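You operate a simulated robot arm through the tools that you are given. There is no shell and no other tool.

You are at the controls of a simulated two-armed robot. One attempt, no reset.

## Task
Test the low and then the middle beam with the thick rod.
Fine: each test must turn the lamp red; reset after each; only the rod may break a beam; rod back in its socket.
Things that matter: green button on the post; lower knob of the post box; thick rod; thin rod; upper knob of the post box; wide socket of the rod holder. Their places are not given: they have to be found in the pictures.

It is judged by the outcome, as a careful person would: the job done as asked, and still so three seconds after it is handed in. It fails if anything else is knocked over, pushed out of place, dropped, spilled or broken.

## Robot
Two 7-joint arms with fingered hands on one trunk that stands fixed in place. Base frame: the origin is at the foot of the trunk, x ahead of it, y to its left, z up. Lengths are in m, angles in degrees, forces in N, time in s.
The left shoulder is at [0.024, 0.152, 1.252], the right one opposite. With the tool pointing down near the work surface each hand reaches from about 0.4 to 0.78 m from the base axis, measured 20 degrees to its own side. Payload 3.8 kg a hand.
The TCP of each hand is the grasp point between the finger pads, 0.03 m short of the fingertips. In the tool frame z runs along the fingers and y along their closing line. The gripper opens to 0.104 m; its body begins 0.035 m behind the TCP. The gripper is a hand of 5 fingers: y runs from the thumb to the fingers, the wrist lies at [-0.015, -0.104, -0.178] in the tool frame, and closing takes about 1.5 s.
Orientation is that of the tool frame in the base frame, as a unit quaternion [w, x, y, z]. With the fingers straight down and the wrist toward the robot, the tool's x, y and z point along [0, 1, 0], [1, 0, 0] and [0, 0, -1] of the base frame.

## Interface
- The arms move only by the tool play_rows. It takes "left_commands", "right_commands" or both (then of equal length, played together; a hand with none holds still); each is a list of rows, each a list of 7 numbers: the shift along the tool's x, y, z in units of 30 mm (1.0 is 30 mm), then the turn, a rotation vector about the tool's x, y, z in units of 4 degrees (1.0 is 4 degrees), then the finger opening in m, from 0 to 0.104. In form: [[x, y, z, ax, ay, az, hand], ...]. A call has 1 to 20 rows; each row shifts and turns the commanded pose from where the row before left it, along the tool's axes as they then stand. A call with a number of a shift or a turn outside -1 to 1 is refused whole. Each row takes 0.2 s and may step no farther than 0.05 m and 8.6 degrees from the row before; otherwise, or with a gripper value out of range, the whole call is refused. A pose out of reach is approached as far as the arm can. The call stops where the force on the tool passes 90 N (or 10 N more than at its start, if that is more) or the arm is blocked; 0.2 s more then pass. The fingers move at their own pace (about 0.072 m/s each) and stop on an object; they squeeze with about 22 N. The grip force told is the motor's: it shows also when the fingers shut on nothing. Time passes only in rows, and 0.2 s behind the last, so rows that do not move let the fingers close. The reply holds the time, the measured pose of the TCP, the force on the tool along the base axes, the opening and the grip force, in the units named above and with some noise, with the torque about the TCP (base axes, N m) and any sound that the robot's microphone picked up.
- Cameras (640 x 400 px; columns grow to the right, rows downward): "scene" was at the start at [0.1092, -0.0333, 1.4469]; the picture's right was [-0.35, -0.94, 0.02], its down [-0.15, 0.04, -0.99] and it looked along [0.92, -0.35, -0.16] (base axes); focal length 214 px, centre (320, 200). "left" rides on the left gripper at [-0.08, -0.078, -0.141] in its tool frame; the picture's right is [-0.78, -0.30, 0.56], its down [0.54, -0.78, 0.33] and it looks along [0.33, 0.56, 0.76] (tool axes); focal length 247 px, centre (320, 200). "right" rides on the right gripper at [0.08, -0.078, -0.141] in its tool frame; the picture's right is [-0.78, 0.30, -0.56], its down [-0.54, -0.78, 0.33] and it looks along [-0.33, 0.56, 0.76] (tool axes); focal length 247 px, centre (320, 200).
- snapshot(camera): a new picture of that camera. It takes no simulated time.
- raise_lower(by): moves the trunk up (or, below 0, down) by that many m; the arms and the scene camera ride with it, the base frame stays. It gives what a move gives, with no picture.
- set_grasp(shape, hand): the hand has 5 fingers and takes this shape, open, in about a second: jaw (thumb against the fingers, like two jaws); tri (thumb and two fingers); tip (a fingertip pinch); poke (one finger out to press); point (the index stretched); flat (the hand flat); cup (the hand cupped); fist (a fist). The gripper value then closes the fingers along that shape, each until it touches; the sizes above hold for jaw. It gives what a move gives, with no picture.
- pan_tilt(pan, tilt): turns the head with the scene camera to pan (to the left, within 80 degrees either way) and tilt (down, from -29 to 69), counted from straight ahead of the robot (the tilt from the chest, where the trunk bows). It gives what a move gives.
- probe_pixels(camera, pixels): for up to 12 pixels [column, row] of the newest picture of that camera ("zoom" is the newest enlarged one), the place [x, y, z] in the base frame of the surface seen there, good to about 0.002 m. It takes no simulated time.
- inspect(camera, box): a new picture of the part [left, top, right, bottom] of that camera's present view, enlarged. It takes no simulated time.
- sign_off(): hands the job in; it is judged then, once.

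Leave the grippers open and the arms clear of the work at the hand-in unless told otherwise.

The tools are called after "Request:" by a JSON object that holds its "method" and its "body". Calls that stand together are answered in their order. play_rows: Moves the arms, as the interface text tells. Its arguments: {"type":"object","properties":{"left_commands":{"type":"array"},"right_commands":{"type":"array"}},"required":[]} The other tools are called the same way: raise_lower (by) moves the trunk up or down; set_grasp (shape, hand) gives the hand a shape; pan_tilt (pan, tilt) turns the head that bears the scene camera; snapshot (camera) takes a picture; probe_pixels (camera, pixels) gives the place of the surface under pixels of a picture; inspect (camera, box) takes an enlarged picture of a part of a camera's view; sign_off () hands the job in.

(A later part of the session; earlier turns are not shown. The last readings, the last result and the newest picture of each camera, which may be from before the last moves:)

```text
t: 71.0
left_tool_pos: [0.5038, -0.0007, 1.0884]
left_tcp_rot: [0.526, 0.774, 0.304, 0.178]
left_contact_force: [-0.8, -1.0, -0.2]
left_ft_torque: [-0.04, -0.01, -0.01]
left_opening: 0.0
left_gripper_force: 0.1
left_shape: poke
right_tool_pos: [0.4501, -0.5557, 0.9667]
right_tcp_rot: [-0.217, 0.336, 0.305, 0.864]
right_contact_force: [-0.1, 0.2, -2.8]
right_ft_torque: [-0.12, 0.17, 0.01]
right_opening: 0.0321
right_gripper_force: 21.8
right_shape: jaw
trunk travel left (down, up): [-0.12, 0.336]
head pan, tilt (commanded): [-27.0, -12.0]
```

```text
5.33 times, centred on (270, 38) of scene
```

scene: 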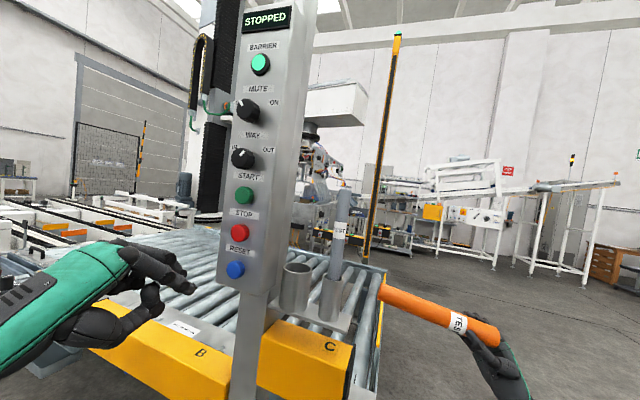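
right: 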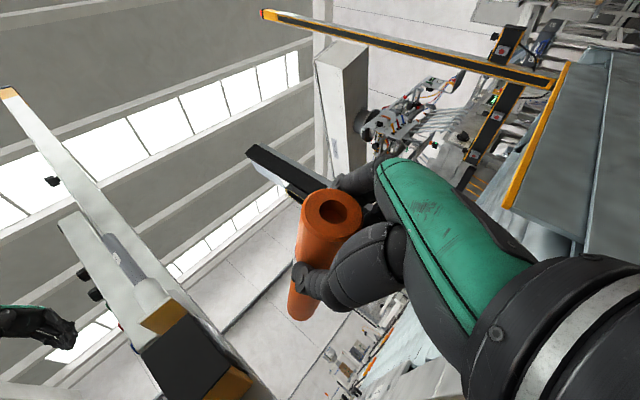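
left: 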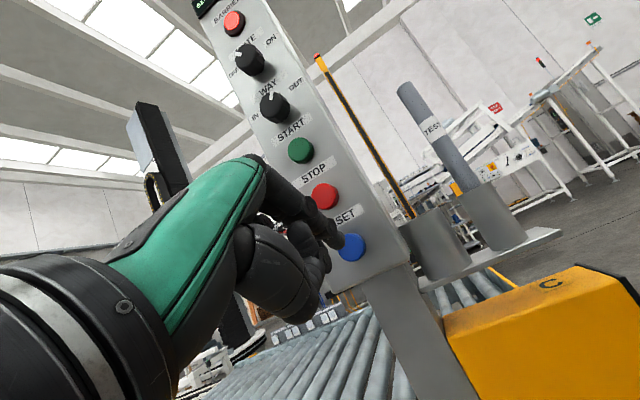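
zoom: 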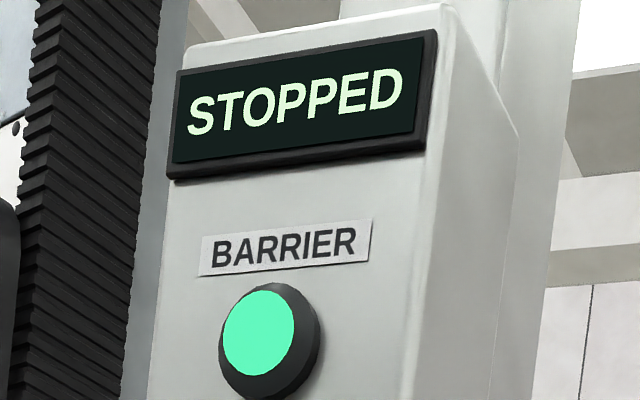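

Reset worked: display STOPPED, lamp green. Now the middle beam: I turn the rod to ~14° below horizontal, and insert it at z≈0.93 (above the low beam and with the hand above the C line).

Request:
{"method": "play_rows", "body": {"right_commands": [[0, 0, 0, 0.359, -0.92, 0.16, 0], [0, 0, 0, 0.359, -0.92, 0.16, 0], [0, 0, 0, 0.359, -0.92, 0.16, 0], [0, 0, 0, 0.359, -0.92, 0.16, 0], [0, 0, 0, 0.359, -0.92, 0.16, 0], [0, 0, 0, 0.359, -0.92, 0.16, 0], [0, 0, 0, 0.359, -0.92, 0.16, 0], [0.456, 0.19, 0.071, 0, 0, 0, 0]]}}

Request:
{"method": "snapshot", "body": {"camera": "scene"}}

Request:
{"method": "probe_pixels", "body": {"camera": "scene", "pixels": [[384, 290], [330, 346], [400, 300]]}}

```text
t: 72.8
left_tool_pos: [0.5057, 0.0003, 1.0882]
left_tcp_rot: [0.527, 0.773, 0.304, 0.179]
left_contact_force: [0.9, 0.0, 0.6]
left_ft_torque: [0.03, -0.01, 0.0]
left_opening: 0.0001
left_gripper_force: 0.0
left_shape: poke
right_tool_pos: [0.4514, -0.5512, 0.9813]
right_tcp_rot: [-0.207, 0.512, 0.407, 0.728]
right_contact_force: [-0.2, -0.3, -1.6]
right_ft_torque: [-0.17, 0.16, -0.01]
right_opening: 0.0324
right_gripper_force: 22.3
right_shape: jaw
trunk travel left (down, up): [-0.12, 0.336]
head pan, tilt (commanded): [-27.0, -12.0]
```

```text
taken
```

scene: 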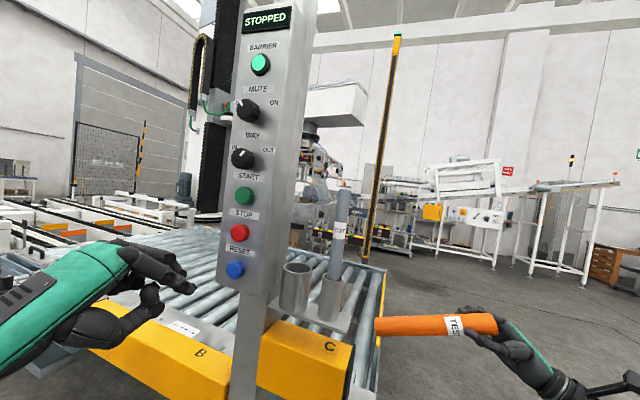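

```text
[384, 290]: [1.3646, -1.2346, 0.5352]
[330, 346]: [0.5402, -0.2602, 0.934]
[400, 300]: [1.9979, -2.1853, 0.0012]
```

Rod is aligned; z crossing ≈0.946. I insert it 0.285 m along (+0.707,+0.707) into the plane and check the lamp.

Request:
{"method": "play_rows", "body": {"right_commands": [[-0.182, 0.09, 0.925, 0, 0, 0, 0], [-0.182, 0.09, 0.925, 0, 0, 0, 0], [-0.182, 0.09, 0.925, 0, 0, 0, 0], [-0.182, 0.09, 0.925, 0, 0, 0, 0], [-0.182, 0.09, 0.925, 0, 0, 0, 0], [-0.182, 0.09, 0.925, 0, 0, 0, 0], [-0.182, 0.09, 0.925, 0, 0, 0, 0], [-0.182, 0.09, 0.925, 0, 0, 0, 0], [-0.182, 0.09, 0.925, 0, 0, 0, 0], [-0.182, 0.09, 0.925, 0, 0, 0, 0]]}}

Request:
{"method": "snapshot", "body": {"camera": "scene"}}

```text
t: 75.0
left_tool_pos: [0.5046, -0.0008, 1.0877]
left_tcp_rot: [0.526, 0.774, 0.304, 0.178]
left_contact_force: [0.8, 0.7, 0.3]
left_ft_torque: [-0.03, -0.01, 0.0]
left_opening: 0.0
left_gripper_force: 0.1
left_shape: poke
right_tool_pos: [0.6511, -0.3508, 0.9818]
right_tcp_rot: [-0.206, 0.512, 0.407, 0.728]
right_contact_force: [-0.3, 0.7, -1.3]
right_ft_torque: [-0.12, 0.15, 0.03]
right_opening: 0.032
right_gripper_force: 21.7
right_shape: jaw
trunk travel left (down, up): [-0.12, 0.336]
head pan, tilt (commanded): [-27.0, -12.0]
```

```text
taken
```

scene: 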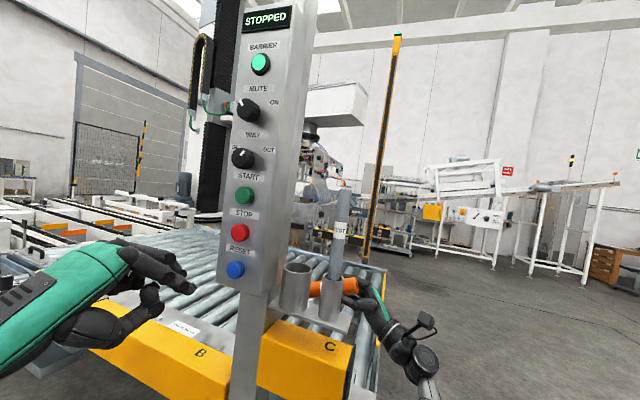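

Green with the rod across at z≈0.95. I scan upward in 8 cm chunks: first to z≈1.03.

Request:
{"method": "play_rows", "body": {"right_commands": [[0.609, 0.253, 0.095, 0, 0, 0, 0], [0.609, 0.253, 0.095, 0, 0, 0, 0], [0.609, 0.253, 0.095, 0, 0, 0, 0], [0.609, 0.253, 0.095, 0, 0, 0, 0]]}}

Request:
{"method": "inspect", "body": {"camera": "scene", "box": [200, 0, 440, 150]}}

```text
t: 76.0
left_tool_pos: [0.5038, 0.0002, 1.0881]
left_tcp_rot: [0.526, 0.774, 0.304, 0.178]
left_contact_force: [1.0, 0.4, -0.4]
left_ft_torque: [0.01, 0.01, -0.03]
left_opening: 0.0001
left_gripper_force: 0.1
left_shape: poke
right_tool_pos: [0.6514, -0.3481, 1.0599]
right_tcp_rot: [-0.207, 0.511, 0.407, 0.729]
right_contact_force: [1.3, -0.2, -3.3]
right_ft_torque: [-0.14, 0.11, 0.01]
right_opening: 0.0321
right_gripper_force: 21.6
right_shape: jaw
trunk travel left (down, up): [-0.12, 0.336]
head pan, tilt (commanded): [-27.0, -12.0]
```

```text
2.67 times, centred on (320, 75) of scene
```

zoom: 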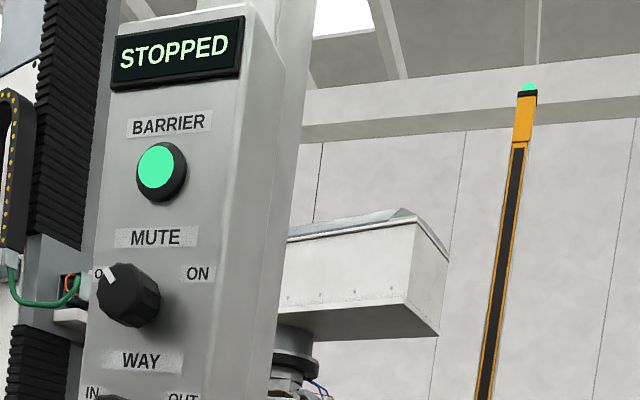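

Still green at z≈1.025. Next 8 cm (to z≈1.10).

Request:
{"method": "play_rows", "body": {"right_commands": [[0.609, 0.253, 0.095, 0, 0, 0, 0], [0.609, 0.253, 0.095, 0, 0, 0, 0], [0.609, 0.253, 0.095, 0, 0, 0, 0], [0.609, 0.253, 0.095, 0, 0, 0, 0]]}}

Request:
{"method": "inspect", "body": {"camera": "scene", "box": [200, 0, 440, 150]}}

```text
t: 77.0
left_tool_pos: [0.5048, 0.0007, 1.0882]
left_tcp_rot: [0.527, 0.773, 0.305, 0.179]
left_contact_force: [0.2, -0.4, 0.7]
left_ft_torque: [-0.02, 0.01, -0.02]
left_opening: 0.0
left_gripper_force: 0.0
left_shape: poke
right_tool_pos: [0.6516, -0.3513, 1.1402]
right_tcp_rot: [-0.206, 0.511, 0.407, 0.729]
right_contact_force: [-0.3, 0.8, -2.8]
right_ft_torque: [-0.15, 0.1, 0.01]
right_opening: 0.0323
right_gripper_force: 22.1
right_shape: jaw
trunk travel left (down, up): [-0.12, 0.336]
head pan, tilt (commanded): [-27.0, -12.0]
```

```text
2.67 times, centred on (320, 75) of scene
```

zoom: 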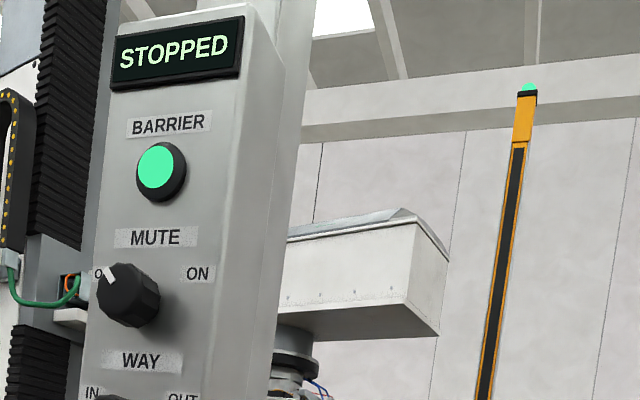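

Still green at z≈1.105. Next 8 cm (to z≈1.185).

Request:
{"method": "play_rows", "body": {"right_commands": [[0.609, 0.253, 0.095, 0, 0, 0, 0], [0.609, 0.253, 0.095, 0, 0, 0, 0], [0.609, 0.253, 0.095, 0, 0, 0, 0], [0.609, 0.253, 0.095, 0, 0, 0, 0]]}}

Request:
{"method": "inspect", "body": {"camera": "scene", "box": [200, 0, 440, 150]}}

Request:
{"method": "snapshot", "body": {"camera": "scene"}}

```text
t: 78.0
left_tool_pos: [0.5037, 0.001, 1.0887]
left_tcp_rot: [0.526, 0.774, 0.305, 0.179]
left_contact_force: [0.5, -0.6, 0.6]
left_ft_torque: [0.02, 0.02, 0.01]
left_opening: 0.0
left_gripper_force: 0.0
left_shape: poke
right_tool_pos: [0.6506, -0.3507, 1.221]
right_tcp_rot: [-0.207, 0.511, 0.407, 0.728]
right_contact_force: [-0.4, 0.0, -2.5]
right_ft_torque: [-0.11, 0.15, -0.01]
right_opening: 0.0323
right_gripper_force: 21.7
right_shape: jaw
trunk travel left (down, up): [-0.12, 0.336]
head pan, tilt (commanded): [-27.0, -12.0]
```

```text
2.67 times, centred on (320, 75) of scene
```

zoom: 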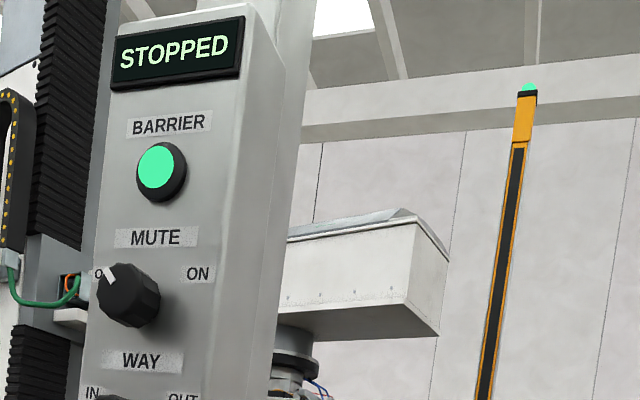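

```text
taken
```

scene: 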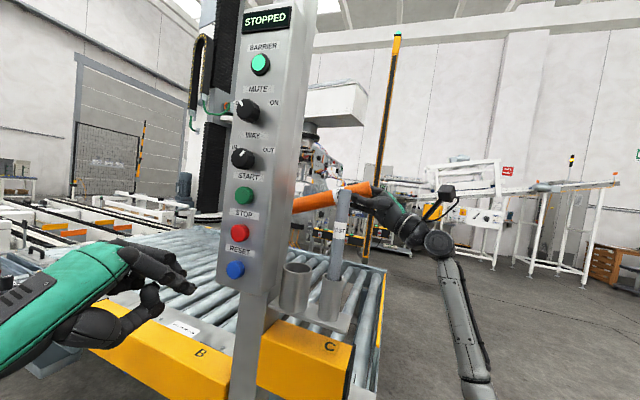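

Still green at z≈1.185. Next 8 cm (to z≈1.265).

Request:
{"method": "play_rows", "body": {"right_commands": [[0.609, 0.253, 0.095, 0, 0, 0, 0], [0.609, 0.253, 0.095, 0, 0, 0, 0], [0.609, 0.253, 0.095, 0, 0, 0, 0], [0.609, 0.253, 0.095, 0, 0, 0, 0]]}}

Request:
{"method": "inspect", "body": {"camera": "scene", "box": [200, 0, 440, 150]}}

```text
t: 79.0
left_tool_pos: [0.5045, 0.0, 1.0879]
left_tcp_rot: [0.526, 0.773, 0.305, 0.179]
left_contact_force: [0.0, -0.1, 0.4]
left_ft_torque: [0.01, 0.01, 0.0]
left_opening: 0.0
left_gripper_force: 0.0
left_shape: poke
right_tool_pos: [0.6534, -0.349, 1.3025]
right_tcp_rot: [-0.206, 0.512, 0.406, 0.728]
right_contact_force: [0.9, -0.4, -2.4]
right_ft_torque: [-0.13, 0.1, -0.02]
right_opening: 0.032
right_gripper_force: 21.9
right_shape: jaw
trunk travel left (down, up): [-0.12, 0.336]
head pan, tilt (commanded): [-27.0, -12.0]
```

```text
2.67 times, centred on (320, 75) of scene
```

zoom: 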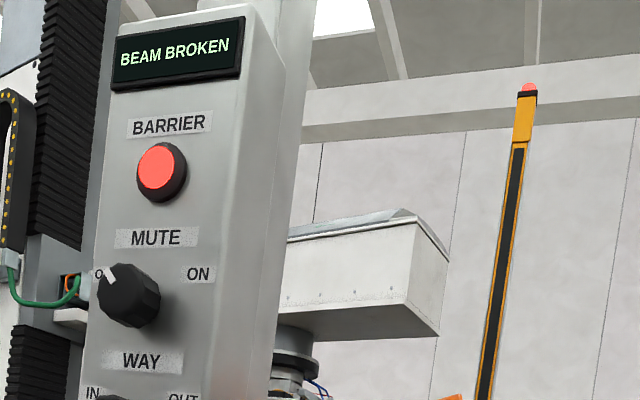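

The middle beam tripped: BEAM BROKEN, lamp red, at z≈1.21–1.28 (about 0.4 m above the low one). I hold a moment, then withdraw the rod straight back 0.29 m.

Request:
{"method": "play_rows", "body": {"right_commands": [[0, 0, 0, 0, 0, 0, 0], [0, 0, 0, 0, 0, 0, 0], [0.182, -0.09, -0.925, 0, 0, 0, 0], [0.182, -0.09, -0.925, 0, 0, 0, 0], [0.182, -0.09, -0.925, 0, 0, 0, 0], [0.182, -0.09, -0.925, 0, 0, 0, 0], [0.182, -0.09, -0.925, 0, 0, 0, 0], [0.182, -0.09, -0.925, 0, 0, 0, 0], [0.182, -0.09, -0.925, 0, 0, 0, 0], [0.182, -0.09, -0.925, 0, 0, 0, 0], [0.182, -0.09, -0.925, 0, 0, 0, 0], [0.182, -0.09, -0.925, 0, 0, 0, 0]]}}

Request:
{"method": "snapshot", "body": {"camera": "scene"}}

Request:
{"method": "snapshot", "body": {"camera": "right"}}

```text
t: 81.6
left_tool_pos: [0.5042, -0.0004, 1.087]
left_tcp_rot: [0.526, 0.774, 0.304, 0.179]
left_contact_force: [-0.7, -0.1, -1.2]
left_ft_torque: [0.01, 0.01, -0.02]
left_opening: 0.0
left_gripper_force: 0.1
left_shape: poke
right_tool_pos: [0.4492, -0.5536, 1.3007]
right_tcp_rot: [-0.205, 0.512, 0.406, 0.729]
right_contact_force: [-0.1, 0.4, -2.6]
right_ft_torque: [-0.14, 0.16, 0.02]
right_opening: 0.0319
right_gripper_force: 21.7
right_shape: jaw
trunk travel left (down, up): [-0.12, 0.336]
head pan, tilt (commanded): [-27.0, -12.0]
```

```text
taken
```

scene: 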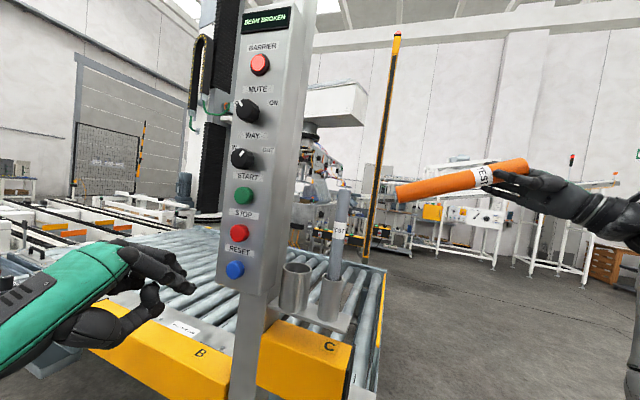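

```text
taken
```

right: 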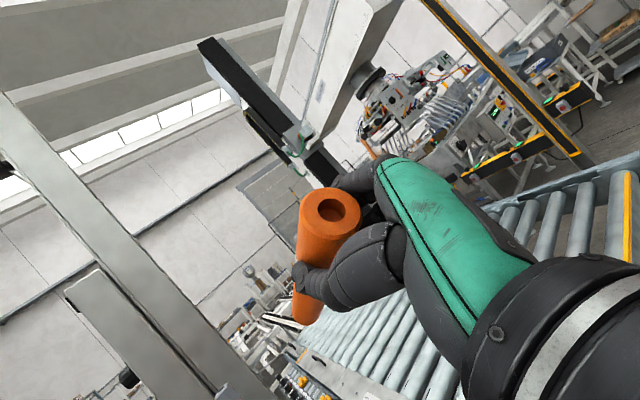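

Rod is out, lamp still latched red. The left finger repeats the press on the blue RESET button along the same path.

Request:
{"method": "play_rows", "body": {"left_commands": [[0.04, 0.235, 0.5625, 0, 0, 0, 0], [0.04, 0.235, 0.5625, 0, 0, 0, 0], [0.04, 0.235, 0.5625, 0, 0, 0, 0], [0.04, 0.235, 0.5625, 0, 0, 0, 0], [0.0133, 0.0783, 0.1875, 0, 0, 0, 0], [0.0133, 0.0783, 0.1875, 0, 0, 0, 0], [0.0133, 0.0783, 0.1875, 0, 0, 0, 0], [0, 0, 0, 0, 0, 0, 0]]}}

Request:
{"method": "snapshot", "body": {"camera": "scene"}}

```text
t: 83.4
left_tool_pos: [0.5704, -0.0639, 1.0869]
left_tcp_rot: [0.527, 0.773, 0.304, 0.179]
left_contact_force: [-2.5, 1.7, 1.3]
left_ft_torque: [0.0, -0.04, 0.01]
left_opening: 0.0001
left_gripper_force: 0.1
left_shape: poke
right_tool_pos: [0.4499, -0.5523, 1.3015]
right_tcp_rot: [-0.206, 0.511, 0.406, 0.729]
right_contact_force: [0.5, -0.9, -1.8]
right_ft_torque: [-0.11, 0.1, -0.01]
right_opening: 0.032
right_gripper_force: 21.8
right_shape: jaw
trunk travel left (down, up): [-0.12, 0.336]
head pan, tilt (commanded): [-27.0, -12.0]
heard: click
```

```text
taken
```

scene: 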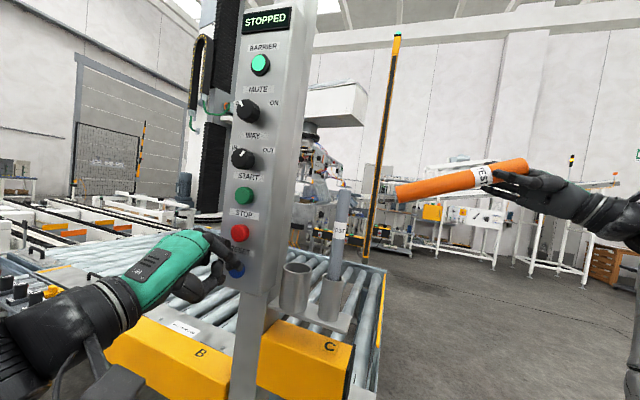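

Click, lamp green, STOPPED again. I withdraw the left hand back and to the left, away from the box.

Request:
{"method": "play_rows", "body": {"left_commands": [[-0.04, -0.235, -0.5625, 0, 0, 0, 0], [-0.04, -0.235, -0.5625, 0, 0, 0, 0], [-0.04, -0.235, -0.5625, 0, 0, 0, 0], [-0.04, -0.235, -0.5625, 0, 0, 0, 0], [-0.04, -0.235, -0.5625, 0, 0, 0, 0], [0.733, -0.29, -0.783, 0, 0, 0, 0], [0.733, -0.29, -0.783, 0, 0, 0, 0], [0.733, -0.29, -0.783, 0, 0, 0, 0]]}}

Request:
{"method": "raise_lower", "body": {"by": 0.23}}

Request:
{"method": "snapshot", "body": {"camera": "scene"}}

```text
t: 85.2
left_tool_pos: [0.5008, 0.0974, 1.0861]
left_tcp_rot: [0.527, 0.773, 0.304, 0.179]
left_contact_force: [0.0, 0.0, 0.0]
left_ft_torque: [0.0, 0.01, 0.03]
left_opening: 0.0
left_gripper_force: 0.1
left_shape: poke
right_tool_pos: [0.4493, -0.5523, 1.3015]
right_tcp_rot: [-0.206, 0.51, 0.407, 0.729]
right_contact_force: [0.1, -0.3, -1.4]
right_ft_torque: [-0.14, 0.12, -0.01]
right_opening: 0.0321
right_gripper_force: 21.7
right_shape: jaw
trunk travel left (down, up): [-0.12, 0.336]
head pan, tilt (commanded): [-27.0, -12.0]
```

```text
t: 87.7
left_tool_pos: [0.5034, 0.0984, 1.319]
left_tcp_rot: [0.527, 0.774, 0.304, 0.178]
left_contact_force: [-0.4, 0.5, 0.4]
left_ft_torque: [0.0, 0.0, -0.04]
left_opening: 0.0
left_gripper_force: 0.2
left_shape: poke
right_tool_pos: [0.4498, -0.5539, 1.5311]
right_tcp_rot: [-0.207, 0.512, 0.406, 0.728]
right_contact_force: [0.4, -0.5, -2.5]
right_ft_torque: [-0.13, 0.1, 0.04]
right_opening: 0.0319
right_gripper_force: 21.8
right_shape: jaw
trunk travel left (down, up): [-0.35, 0.106]
head pan, tilt (commanded): [-27.0, -12.0]
```

```text
taken
```

scene: 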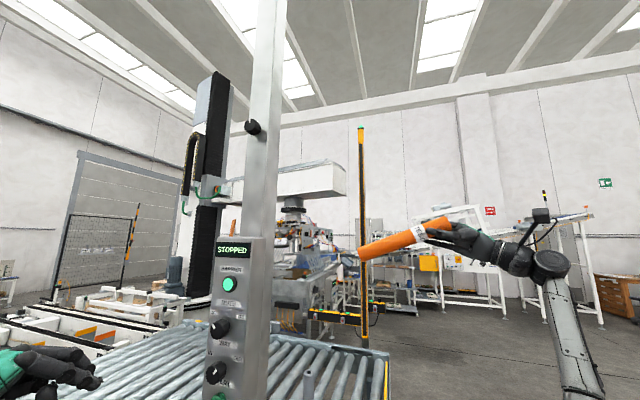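

Everything is up again (trunk +0.025). I turn the rod back to vertical (−76.3°) at this clear position.

Request:
{"method": "play_rows", "body": {"right_commands": [[0, 0, 0, 0.3605, -0.9237, 0.1611, 0], [0, 0, 0, 0.3605, -0.9237, 0.1611, 0], [0, 0, 0, 0.3605, -0.9237, 0.1611, 0], [0, 0, 0, 0.3605, -0.9237, 0.1611, 0], [0, 0, 0, 0.3605, -0.9237, 0.1611, 0], [0, 0, 0, 0.3605, -0.9237, 0.1611, 0], [0, 0, 0, 0.3605, -0.9237, 0.1611, 0], [0, 0, 0, 0.3605, -0.9237, 0.1611, 0], [0, 0, 0, 0.3605, -0.9237, 0.1611, 0], [0, 0, 0, 0.3605, -0.9237, 0.1611, 0], [0, 0, 0, 0.3605, -0.9237, 0.1611, 0], [0, 0, 0, 0.3605, -0.9237, 0.1611, 0], [0, 0, 0, 0.3605, -0.9237, 0.1611, 0], [0, 0, 0, 0.3605, -0.9237, 0.1611, 0], [0, 0, 0, 0.3605, -0.9237, 0.1611, 0], [0, 0, 0, 0.3605, -0.9237, 0.1611, 0], [0, 0, 0, 0.3605, -0.9237, 0.1611, 0], [0, 0, 0, 0.3605, -0.9237, 0.1611, 0], [0, 0, 0, 0.3605, -0.9237, 0.1611, 0]]}}

Request:
{"method": "pan_tilt", "body": {"pan": -30, "tilt": 12}}

Request:
{"method": "snapshot", "body": {"camera": "scene"}}

```text
t: 91.7
left_tool_pos: [0.504, 0.1003, 1.3178]
left_tcp_rot: [0.526, 0.773, 0.305, 0.18]
left_contact_force: [0.2, 0.4, 0.3]
left_ft_torque: [-0.01, 0.02, 0.02]
left_opening: 0.0
left_gripper_force: 0.0
left_shape: poke
right_tool_pos: [0.4428, -0.55, 1.527]
right_tcp_rot: [-0.116, 0.81, 0.548, 0.172]
right_contact_force: [-0.2, -0.5, -2.5]
right_ft_torque: [0.03, 0.01, 0.0]
right_opening: 0.0315
right_gripper_force: 22.2
right_shape: jaw
right hand out of reach, approached as far as the arm can: row 19
trunk travel left (down, up): [-0.35, 0.106]
head pan, tilt (commanded): [-27.0, -12.0]
```

```text
t: 92.5
left_tool_pos: [0.5029, 0.1007, 1.3181]
left_tcp_rot: [0.526, 0.774, 0.304, 0.178]
left_contact_force: [-0.7, 0.1, 0.0]
left_ft_torque: [0.0, 0.04, 0.0]
left_opening: 0.0003
left_gripper_force: 0.1
left_shape: poke
right_tool_pos: [0.4427, -0.5492, 1.5274]
right_tcp_rot: [-0.117, 0.81, 0.549, 0.173]
right_contact_force: [1.0, -0.3, -2.2]
right_ft_torque: [-0.01, 0.0, 0.0]
right_opening: 0.0315
right_gripper_force: 21.9
right_shape: jaw
trunk travel left (down, up): [-0.35, 0.106]
head pan, tilt (commanded): [-30.0, 12.0]
```

```text
taken
```

scene: 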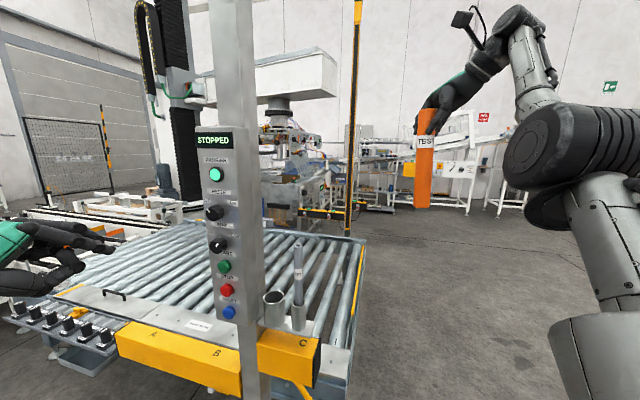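

The rod is vertical again with the same hand orientation as at the grasp. I move back toward the holder: to about (0.456,-0.346), TCP z≈1.475 (rod bottom ≈1.276, above the thin rod).

Request:
{"method": "play_rows", "body": {"right_commands": [[0.739, -0.342, 0.621, 0, 0, 0, 0], [0.739, -0.342, 0.621, 0, 0, 0, 0], [0.739, -0.342, 0.621, 0, 0, 0, 0], [0.739, -0.342, 0.621, 0, 0, 0, 0], [0.739, -0.342, 0.621, 0, 0, 0, 0], [0.739, -0.342, 0.621, 0, 0, 0, 0], [0.739, -0.342, 0.621, 0, 0, 0, 0]]}}

Request:
{"method": "pan_tilt", "body": {"pan": -25, "tilt": 15}}

Request:
{"method": "snapshot", "body": {"camera": "scene"}}

Request:
{"method": "snapshot", "body": {"camera": "right"}}

```text
t: 94.1
left_tool_pos: [0.5041, 0.1016, 1.3175]
left_tcp_rot: [0.527, 0.774, 0.304, 0.178]
left_contact_force: [-1.0, 0.6, 0.4]
left_ft_torque: [-0.04, 0.04, -0.03]
left_opening: 0.0002
left_gripper_force: 0.0
left_shape: poke
right_tool_pos: [0.4454, -0.3419, 1.4712]
right_tcp_rot: [-0.116, 0.81, 0.548, 0.172]
right_contact_force: [0.0, 0.3, -2.7]
right_ft_torque: [0.02, 0.0, -0.01]
right_opening: 0.0314
right_gripper_force: 22.0
right_shape: jaw
trunk travel left (down, up): [-0.35, 0.106]
head pan, tilt (commanded): [-30.0, 12.0]
```

```text
t: 94.8
left_tool_pos: [0.5038, 0.1012, 1.3189]
left_tcp_rot: [0.527, 0.773, 0.304, 0.178]
left_contact_force: [0.1, -0.3, 0.0]
left_ft_torque: [0.0, -0.02, 0.03]
left_opening: 0.0
left_gripper_force: 0.0
left_shape: poke
right_tool_pos: [0.4447, -0.3433, 1.4713]
right_tcp_rot: [-0.116, 0.81, 0.548, 0.173]
right_contact_force: [-1.0, -0.2, -2.2]
right_ft_torque: [0.0, 0.0, 0.01]
right_opening: 0.0316
right_gripper_force: 22.4
right_shape: jaw
trunk travel left (down, up): [-0.35, 0.106]
head pan, tilt (commanded): [-25.0, 15.0]
```

```text
taken
```

scene: 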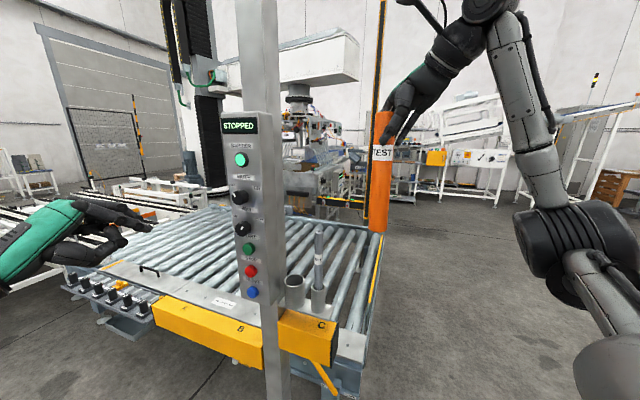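

```text
taken
```

right: 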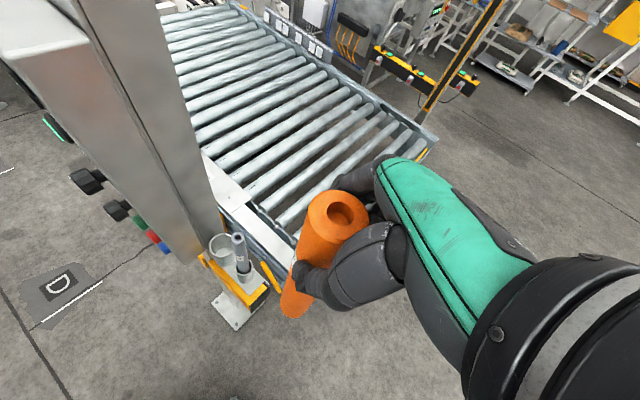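

I check the rod's verticality and its offset from the hand by probing the rod (scene (383,120)–(377,228)).

Request:
{"method": "inspect", "body": {"camera": "scene", "box": [340, 100, 436, 240]}}

Request:
{"method": "probe_pixels", "body": {"camera": "scene", "pixels": [[376, 170], [390, 170], [382, 170], [370, 225], [384, 225], [377, 225], [377, 231], [377, 120], [376, 200], [380, 200], [386, 200], [372, 200]]}}

```text
2.86 times, centred on (388, 170) of scene
```

zoom: 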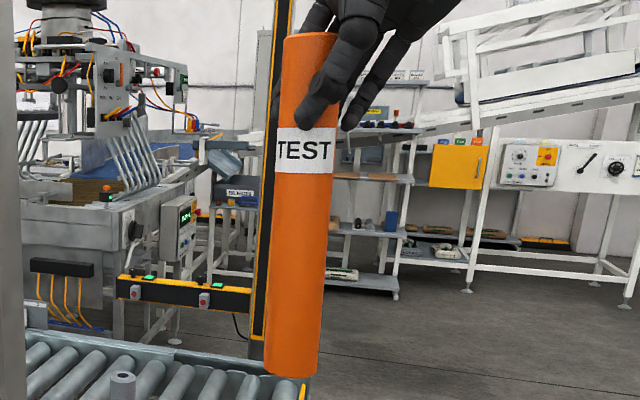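

```text
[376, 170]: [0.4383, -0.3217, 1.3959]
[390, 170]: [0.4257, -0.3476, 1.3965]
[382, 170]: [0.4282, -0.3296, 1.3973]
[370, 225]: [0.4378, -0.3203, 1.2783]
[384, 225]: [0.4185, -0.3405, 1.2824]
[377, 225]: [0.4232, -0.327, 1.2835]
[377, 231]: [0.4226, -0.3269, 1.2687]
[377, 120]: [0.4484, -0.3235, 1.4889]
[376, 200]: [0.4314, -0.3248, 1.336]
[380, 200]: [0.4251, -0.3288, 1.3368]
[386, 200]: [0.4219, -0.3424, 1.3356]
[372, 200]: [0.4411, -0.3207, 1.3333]
```

From circle fits the rod now leans about 3.7° (bottom toward the robot), having slipped a little in the grip. I correct with a small hand rotation so that the rod hangs vertical, then re-measure.

Request:
{"method": "play_rows", "body": {"right_commands": [[0, 0, 0, -0.425, 0.088, -0.19, 0], [0, 0, 0, -0.425, 0.088, -0.19, 0], [0, 0, 0, 0, 0, 0, 0]]}}

Request:
{"method": "inspect", "body": {"camera": "scene", "box": [340, 110, 420, 160]}}

Request:
{"method": "inspect", "body": {"camera": "scene", "box": [340, 190, 420, 240]}}

Request:
{"method": "snapshot", "body": {"camera": "scene"}}

Request:
{"method": "probe_pixels", "body": {"camera": "scene", "pixels": [[374, 170], [379, 170], [384, 170], [389, 170], [374, 200], [379, 200], [384, 200], [389, 200], [374, 225], [379, 225], [384, 225], [388, 225]]}}

```text
t: 95.6
left_tool_pos: [0.5033, 0.0996, 1.3182]
left_tcp_rot: [0.526, 0.774, 0.304, 0.178]
left_contact_force: [1.0, 0.2, 0.6]
left_ft_torque: [0.01, 0.01, -0.02]
left_opening: 0.0
left_gripper_force: 0.0
left_shape: poke
right_tool_pos: [0.4471, -0.3425, 1.4714]
right_tcp_rot: [-0.092, 0.805, 0.552, 0.195]
right_contact_force: [-0.5, 0.3, -1.7]
right_ft_torque: [-0.02, 0.0, 0.02]
right_opening: 0.0317
right_gripper_force: 22.0
right_shape: jaw
trunk travel left (down, up): [-0.35, 0.106]
head pan, tilt (commanded): [-25.0, 15.0]
```

```text
8.00 times, centred on (380, 135) of scene
```

zoom: 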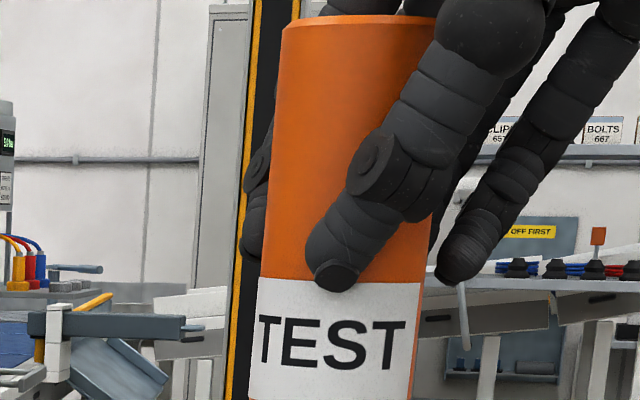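

```text
8.00 times, centred on (380, 215) of scene
```

zoom: 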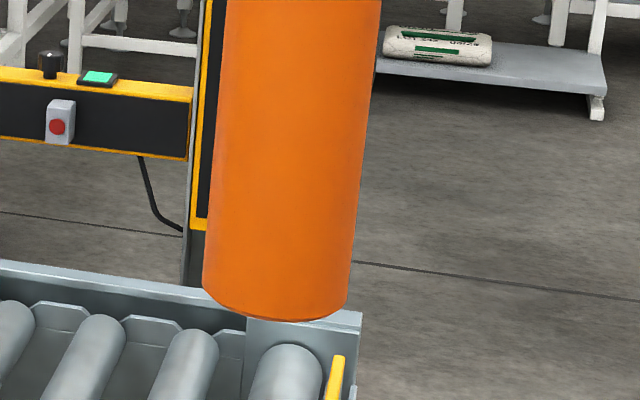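

```text
taken
```

scene: 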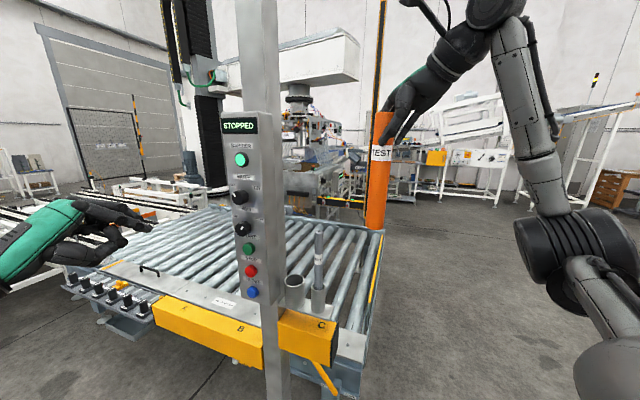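

```text
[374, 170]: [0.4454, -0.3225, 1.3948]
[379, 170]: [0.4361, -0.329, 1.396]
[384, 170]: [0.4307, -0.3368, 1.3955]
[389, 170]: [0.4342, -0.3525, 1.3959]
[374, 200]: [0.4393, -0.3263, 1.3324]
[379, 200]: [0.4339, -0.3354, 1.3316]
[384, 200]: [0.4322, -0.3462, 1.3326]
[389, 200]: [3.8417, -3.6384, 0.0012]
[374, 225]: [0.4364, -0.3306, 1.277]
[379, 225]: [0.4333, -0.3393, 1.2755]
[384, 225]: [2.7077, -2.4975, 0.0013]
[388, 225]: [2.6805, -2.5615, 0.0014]
```

After correction the rod is within about 1° of vertical; its bottom is offset (+5.5, +1.3) mm from the TCP. I move to above the wide socket (socket centre ≈(0.6008,-0.1993)), bottom ≈1.26 passing over the thin rod.

Request:
{"method": "play_rows", "body": {"right_commands": [[0.4, 0.2, 0.225, 0, 0, 0, 0], [0.777, 0.402, 0.449, 0, 0, 0, 0], [0.777, 0.402, 0.449, 0, 0, 0, 0], [0.777, 0.402, 0.449, 0, 0, 0, 0], [0.777, 0.402, 0.449, 0, 0, 0, 0], [0.777, 0.402, 0.449, 0, 0, 0, 0], [0.777, 0.402, 0.449, 0, 0, 0, 0], [0.377, 0.202, 0.224, 0, 0, 0, 0], [0, 0, 0, 0, 0, 0, 0]]}}

Request:
{"method": "pan_tilt", "body": {"pan": -20, "tilt": 15}}

Request:
{"method": "snapshot", "body": {"camera": "scene"}}

Request:
{"method": "snapshot", "body": {"camera": "right"}}

```text
t: 97.6
left_tool_pos: [0.5035, 0.0998, 1.3174]
left_tcp_rot: [0.527, 0.773, 0.304, 0.178]
left_contact_force: [-0.1, 0.0, 0.4]
left_ft_torque: [0.01, -0.01, 0.02]
left_opening: 0.0
left_gripper_force: 0.1
left_shape: poke
right_tool_pos: [0.5976, -0.2026, 1.4592]
right_tcp_rot: [-0.093, 0.805, 0.553, 0.195]
right_contact_force: [-0.1, 0.1, -2.6]
right_ft_torque: [-0.01, -0.01, -0.01]
right_opening: 0.0318
right_gripper_force: 22.5
right_shape: jaw
trunk travel left (down, up): [-0.35, 0.106]
head pan, tilt (commanded): [-25.0, 15.0]
```

```text
t: 98.2
left_tool_pos: [0.5052, 0.1011, 1.3184]
left_tcp_rot: [0.527, 0.773, 0.304, 0.179]
left_contact_force: [-0.1, -0.2, -0.3]
left_ft_torque: [0.01, -0.01, 0.0]
left_opening: 0.0
left_gripper_force: 0.1
left_shape: poke
right_tool_pos: [0.5982, -0.2023, 1.4587]
right_tcp_rot: [-0.094, 0.805, 0.553, 0.195]
right_contact_force: [0.2, 0.7, -1.7]
right_ft_torque: [-0.01, 0.02, -0.01]
right_opening: 0.032
right_gripper_force: 22.2
right_shape: jaw
trunk travel left (down, up): [-0.35, 0.106]
head pan, tilt (commanded): [-20.0, 15.0]
```

```text
taken
```

scene: 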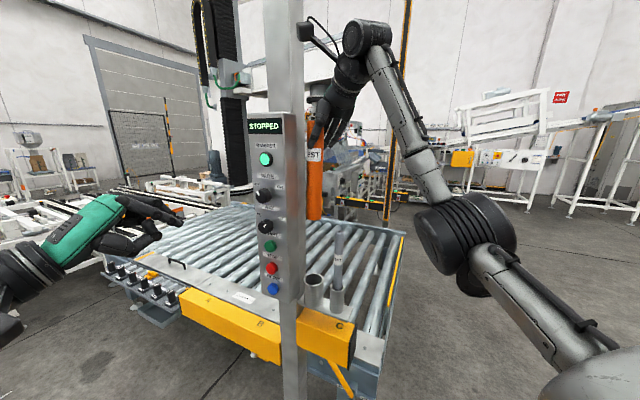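

```text
taken
```

right: 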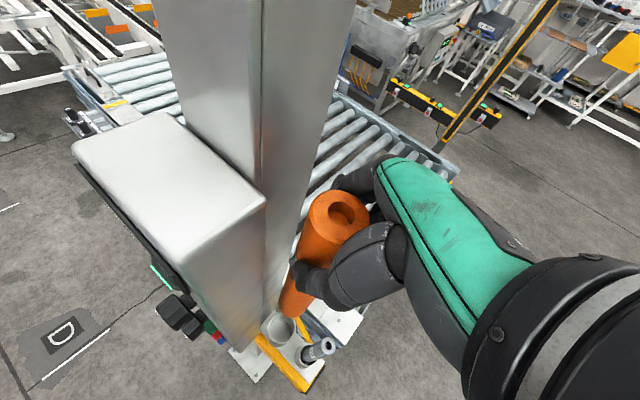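

TCP is at (0.598,-0.2025). I measure the rod's lower part and the socket rim in close-up to align them.

Request:
{"method": "inspect", "body": {"camera": "scene", "box": [280, 260, 360, 310]}}

Request:
{"method": "probe_pixels", "body": {"camera": "zoom", "pixels": [[195, 165], [345, 165], [270, 125], [270, 205], [210, 140], [330, 190], [210, 190], [330, 140]]}}

Request:
{"method": "inspect", "body": {"camera": "scene", "box": [280, 175, 360, 225]}}

Request:
{"method": "probe_pixels", "body": {"camera": "zoom", "pixels": [[220, 60], [270, 60], [325, 60], [215, 200], [265, 200], [315, 200], [210, 320], [262, 320], [315, 320], [262, 345]]}}

```text
8.00 times, centred on (320, 285) of scene
```

zoom: 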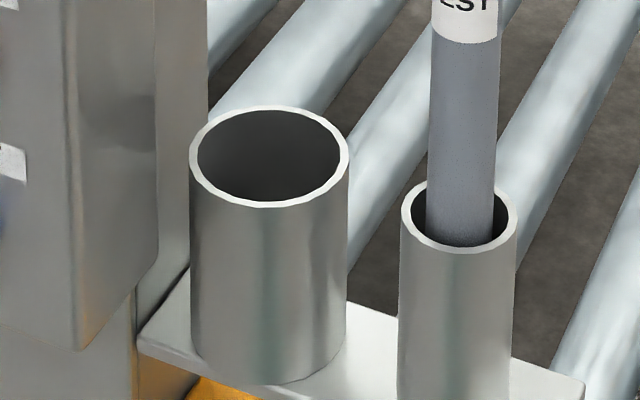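

```text
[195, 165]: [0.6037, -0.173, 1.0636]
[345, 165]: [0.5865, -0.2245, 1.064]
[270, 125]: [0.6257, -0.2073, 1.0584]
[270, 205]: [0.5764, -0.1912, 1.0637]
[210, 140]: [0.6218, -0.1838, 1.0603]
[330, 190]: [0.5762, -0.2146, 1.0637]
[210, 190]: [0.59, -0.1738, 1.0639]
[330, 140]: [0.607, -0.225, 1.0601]
```

```text
8.00 times, centred on (320, 200) of scene
```

zoom: 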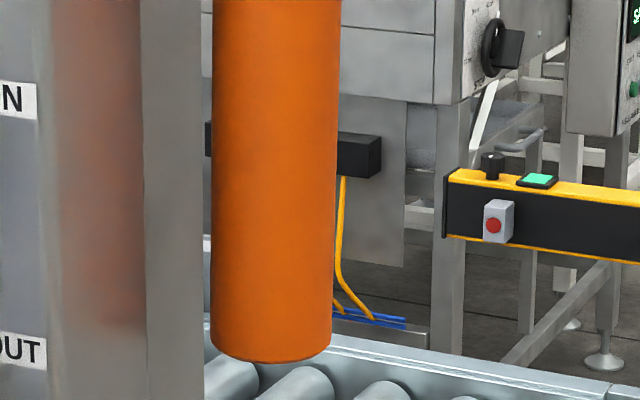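

```text
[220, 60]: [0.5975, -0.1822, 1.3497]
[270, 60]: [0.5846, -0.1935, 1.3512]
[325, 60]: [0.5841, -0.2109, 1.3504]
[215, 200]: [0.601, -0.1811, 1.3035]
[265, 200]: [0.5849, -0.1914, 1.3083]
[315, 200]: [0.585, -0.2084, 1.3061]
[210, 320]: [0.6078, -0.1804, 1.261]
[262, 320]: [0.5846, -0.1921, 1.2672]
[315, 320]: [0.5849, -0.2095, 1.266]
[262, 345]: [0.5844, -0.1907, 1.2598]
```

Rod centre ≈(0.6012,-0.2003), socket centre ≈(0.6015,-0.2005), rod vertical: aligned. I lower 0.18 m so the rod's bottom comes just above the rim.

Request:
{"method": "play_rows", "body": {"right_commands": [[-0.4156, -0.067, 0.9054, 0, 0, 0, 0], [-0.4156, -0.067, 0.9054, 0, 0, 0, 0], [-0.4156, -0.067, 0.9054, 0, 0, 0, 0], [-0.4156, -0.067, 0.9054, 0, 0, 0, 0], [-0.4156, -0.067, 0.9054, 0, 0, 0, 0], [-0.4156, -0.067, 0.9054, 0, 0, 0, 0], [0, 0, 0, 0, 0, 0, 0]]}}

Request:
{"method": "inspect", "body": {"camera": "scene", "box": [280, 240, 360, 290]}}

Request:
{"method": "inspect", "body": {"camera": "right", "box": [230, 180, 390, 400]}}

```text
t: 99.8
left_tool_pos: [0.505, 0.1011, 1.3174]
left_tcp_rot: [0.527, 0.773, 0.304, 0.179]
left_contact_force: [0.7, -0.1, -0.3]
left_ft_torque: [0.04, 0.02, -0.01]
left_opening: 0.0003
left_gripper_force: 0.1
left_shape: poke
right_tool_pos: [0.5994, -0.197, 1.2748]
right_tcp_rot: [-0.093, 0.805, 0.552, 0.196]
right_contact_force: [-0.5, 0.0, -3.0]
right_ft_torque: [0.0, 0.01, 0.01]
right_opening: 0.0318
right_gripper_force: 22.5
right_shape: jaw
trunk travel left (down, up): [-0.35, 0.106]
head pan, tilt (commanded): [-20.0, 15.0]
```

```text
8.00 times, centred on (320, 265) of scene
```

zoom: 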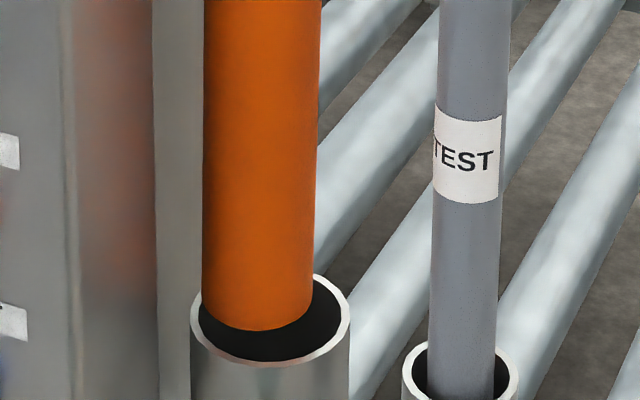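

```text
1.82 times, centred on (310, 290) of right
```

zoom: 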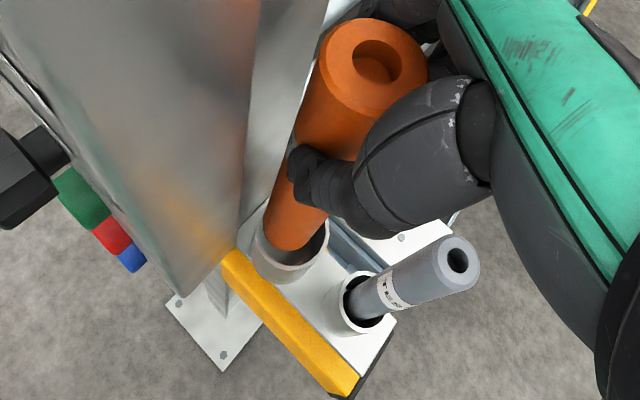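

The hand drifted ~5 mm toward +y during the descent; the rod looks a bit left of the socket centre. I measure before going in.

Request:
{"method": "probe_pixels", "body": {"camera": "scene", "pixels": [[306, 265], [312, 265], [318, 265], [306, 277], [312, 277], [318, 277], [312, 280]]}}

Request:
{"method": "inspect", "body": {"camera": "scene", "box": [296, 262, 328, 282]}}

Request:
{"method": "probe_pixels", "body": {"camera": "zoom", "pixels": [[200, 100], [320, 100], [410, 100], [200, 250], [310, 250], [400, 250], [170, 340], [470, 280], [330, 370], [440, 300], [300, 290]]}}

```text
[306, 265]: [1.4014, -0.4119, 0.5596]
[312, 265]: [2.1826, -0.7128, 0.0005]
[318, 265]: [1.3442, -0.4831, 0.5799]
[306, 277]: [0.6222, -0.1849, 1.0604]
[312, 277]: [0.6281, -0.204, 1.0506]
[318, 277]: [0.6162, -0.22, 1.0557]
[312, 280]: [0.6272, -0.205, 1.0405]
```

```text
16.00 times, centred on (312, 272) of scene
```

zoom: 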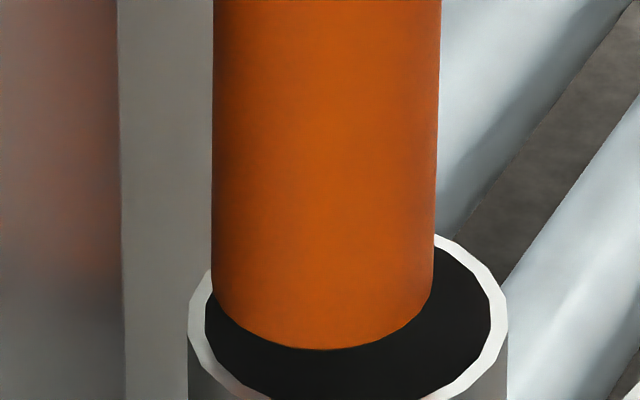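

```text
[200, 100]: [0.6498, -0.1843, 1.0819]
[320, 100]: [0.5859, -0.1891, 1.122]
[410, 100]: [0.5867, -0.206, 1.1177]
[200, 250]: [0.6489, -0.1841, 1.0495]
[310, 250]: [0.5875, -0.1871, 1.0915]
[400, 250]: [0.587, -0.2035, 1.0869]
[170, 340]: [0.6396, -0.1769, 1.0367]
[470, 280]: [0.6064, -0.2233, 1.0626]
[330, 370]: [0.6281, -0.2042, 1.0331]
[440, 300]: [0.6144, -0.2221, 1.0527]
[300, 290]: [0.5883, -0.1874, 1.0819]
```

Rod centre is now ≈(0.604,-0.196), about 5 mm off the socket centre (0.6015,-0.2005). I shift by (-2.5,-4.2) mm and re-check.

Request:
{"method": "play_rows", "body": {"right_commands": [[-0.146, -0.025, -0.068, 0, 0, 0, 0], [0, 0, 0, 0, 0, 0, 0]]}}

Request:
{"method": "inspect", "body": {"camera": "scene", "box": [296, 262, 328, 282]}}

Request:
{"method": "probe_pixels", "body": {"camera": "zoom", "pixels": [[230, 100], [320, 100], [410, 100], [230, 250], [310, 250], [400, 250], [430, 250], [240, 200], [420, 200], [330, 200]]}}

```text
t: 100.5
left_tool_pos: [0.5041, 0.1013, 1.3181]
left_tcp_rot: [0.527, 0.773, 0.304, 0.179]
left_contact_force: [0.2, 0.2, 0.8]
left_ft_torque: [-0.02, 0.01, 0.0]
left_opening: 0.0
left_gripper_force: 0.1
left_shape: poke
right_tool_pos: [0.5961, -0.2037, 1.2768]
right_tcp_rot: [-0.094, 0.805, 0.553, 0.195]
right_contact_force: [-0.3, 1.0, -2.4]
right_ft_torque: [0.01, 0.02, 0.04]
right_opening: 0.0317
right_gripper_force: 22.0
right_shape: jaw
trunk travel left (down, up): [-0.35, 0.106]
head pan, tilt (commanded): [-20.0, 15.0]
```

```text
16.00 times, centred on (312, 272) of scene
```

zoom: 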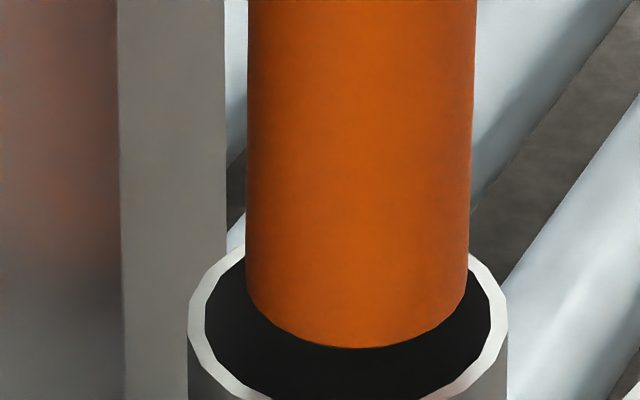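

```text
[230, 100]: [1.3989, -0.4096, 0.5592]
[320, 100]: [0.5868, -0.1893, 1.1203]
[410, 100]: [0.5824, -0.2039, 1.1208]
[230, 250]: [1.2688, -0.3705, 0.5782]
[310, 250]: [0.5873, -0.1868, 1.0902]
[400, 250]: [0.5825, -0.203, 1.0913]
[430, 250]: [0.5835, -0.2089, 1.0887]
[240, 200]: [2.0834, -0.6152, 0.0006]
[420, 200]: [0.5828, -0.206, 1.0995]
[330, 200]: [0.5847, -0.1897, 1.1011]
```

Now rod centre ≈(0.601,-0.2005): aligned with the socket. I lower 3 cm so the end enters the rim and check.

Request:
{"method": "play_rows", "body": {"right_commands": [[-0.2078, -0.0335, 0.4527, 0, 0, 0, 0], [-0.2078, -0.0335, 0.4527, 0, 0, 0, 0], [0, 0, 0, 0, 0, 0, 0]]}}

Request:
{"method": "inspect", "body": {"camera": "scene", "box": [296, 262, 328, 282]}}

Request:
{"method": "inspect", "body": {"camera": "right", "box": [230, 240, 390, 340]}}

```text
t: 101.2
left_tool_pos: [0.5023, 0.1011, 1.3176]
left_tcp_rot: [0.526, 0.773, 0.304, 0.179]
left_contact_force: [-0.4, -0.6, -0.4]
left_ft_torque: [-0.01, 0.04, -0.01]
left_opening: 0.0
left_gripper_force: 0.1
left_shape: poke
right_tool_pos: [0.5969, -0.2054, 1.2482]
right_tcp_rot: [-0.093, 0.805, 0.553, 0.195]
right_contact_force: [0.1, 0.4, -2.2]
right_ft_torque: [0.02, 0.02, -0.01]
right_opening: 0.0315
right_gripper_force: 22.0
right_shape: jaw
trunk travel left (down, up): [-0.35, 0.106]
head pan, tilt (commanded): [-20.0, 15.0]
```

```text
16.00 times, centred on (312, 272) of scene
```

zoom: 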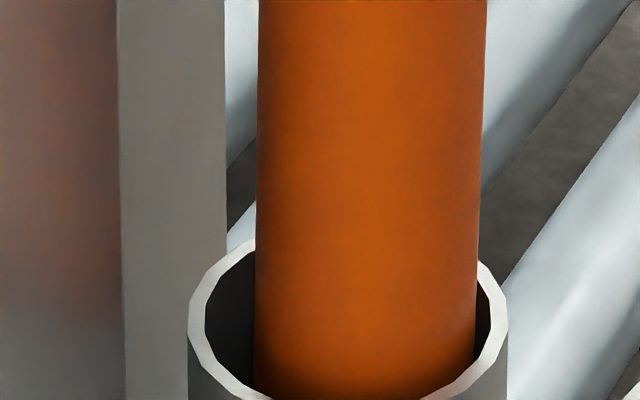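

```text
4.00 times, centred on (310, 290) of right
```

zoom: 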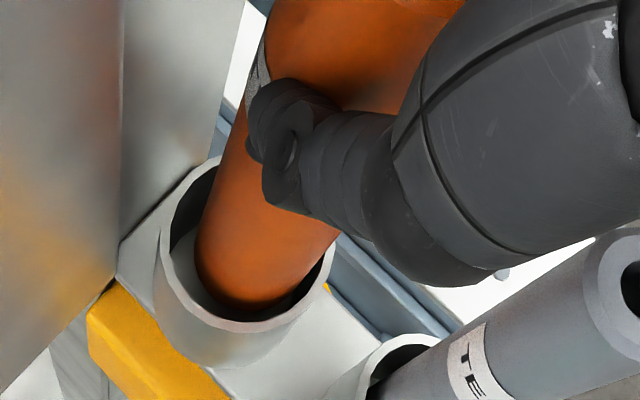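

The rod's end is inside the socket, ~3 mm right of centre. I nudge +3 mm in y and lower 2.5 cm more, watching the force.

Request:
{"method": "play_rows", "body": {"right_commands": [[0.085, -0.037, 0.036, 0, 0, 0, 0], [-0.1732, -0.028, 0.377, 0, 0, 0, 0], [-0.1732, -0.028, 0.377, 0, 0, 0, 0], [0, 0, 0, 0, 0, 0, 0]]}}

Request:
{"method": "inspect", "body": {"camera": "scene", "box": [280, 240, 360, 290]}}

Request:
{"method": "inspect", "body": {"camera": "right", "box": [230, 180, 390, 400]}}

```text
t: 102.2
left_tool_pos: [0.5041, 0.1014, 1.3187]
left_tcp_rot: [0.527, 0.773, 0.305, 0.179]
left_contact_force: [-0.5, 0.0, 0.2]
left_ft_torque: [0.03, -0.03, -0.04]
left_opening: 0.0
left_gripper_force: 0.0
left_shape: poke
right_tool_pos: [0.5954, -0.2001, 1.2228]
right_tcp_rot: [-0.093, 0.804, 0.553, 0.196]
right_contact_force: [0.4, 0.0, -2.1]
right_ft_torque: [0.0, -0.01, 0.0]
right_opening: 0.0317
right_gripper_force: 21.8
right_shape: jaw
trunk travel left (down, up): [-0.35, 0.106]
head pan, tilt (commanded): [-20.0, 15.0]
```

```text
8.00 times, centred on (320, 265) of scene
```

zoom: 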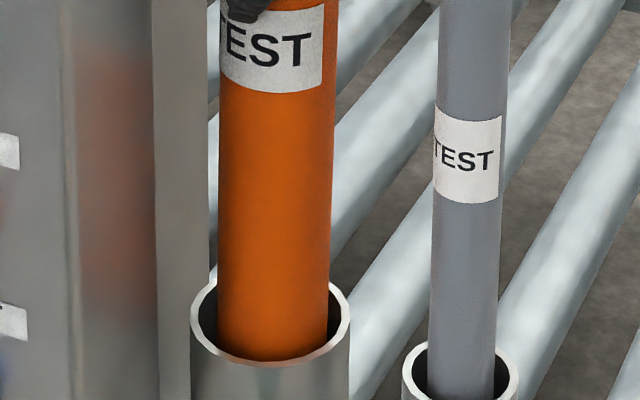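

```text
1.82 times, centred on (310, 290) of right
```

zoom: 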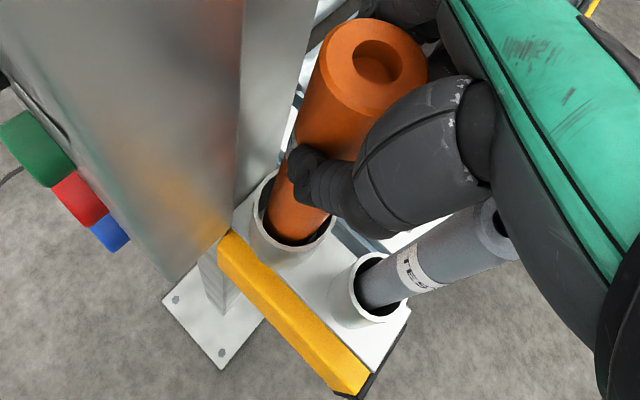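

Centred and force normal. I lower the last ~2.5 cm in two small steps, watching for the bottom contact.

Request:
{"method": "play_rows", "body": {"right_commands": [[-0.0831, -0.0134, 0.181, 0, 0, 0, 0], [-0.0831, -0.0134, 0.181, 0, 0, 0, 0], [-0.0831, -0.0134, 0.181, 0, 0, 0, 0], [0, 0, 0, 0, 0, 0, 0]]}}

```text
t: 103.2
left_tool_pos: [0.5036, 0.1001, 1.3183]
left_tcp_rot: [0.526, 0.773, 0.305, 0.179]
left_contact_force: [-0.6, 0.3, 0.7]
left_ft_torque: [0.0, -0.02, 0.01]
left_opening: 0.0
left_gripper_force: 0.0
left_shape: poke
right_tool_pos: [0.5947, -0.2001, 1.2061]
right_tcp_rot: [-0.094, 0.805, 0.553, 0.194]
right_contact_force: [0.1, 0.7, -2.1]
right_ft_torque: [-0.01, 0.01, 0.01]
right_opening: 0.0319
right_gripper_force: 22.3
right_shape: jaw
trunk travel left (down, up): [-0.35, 0.106]
head pan, tilt (commanded): [-20.0, 15.0]
```

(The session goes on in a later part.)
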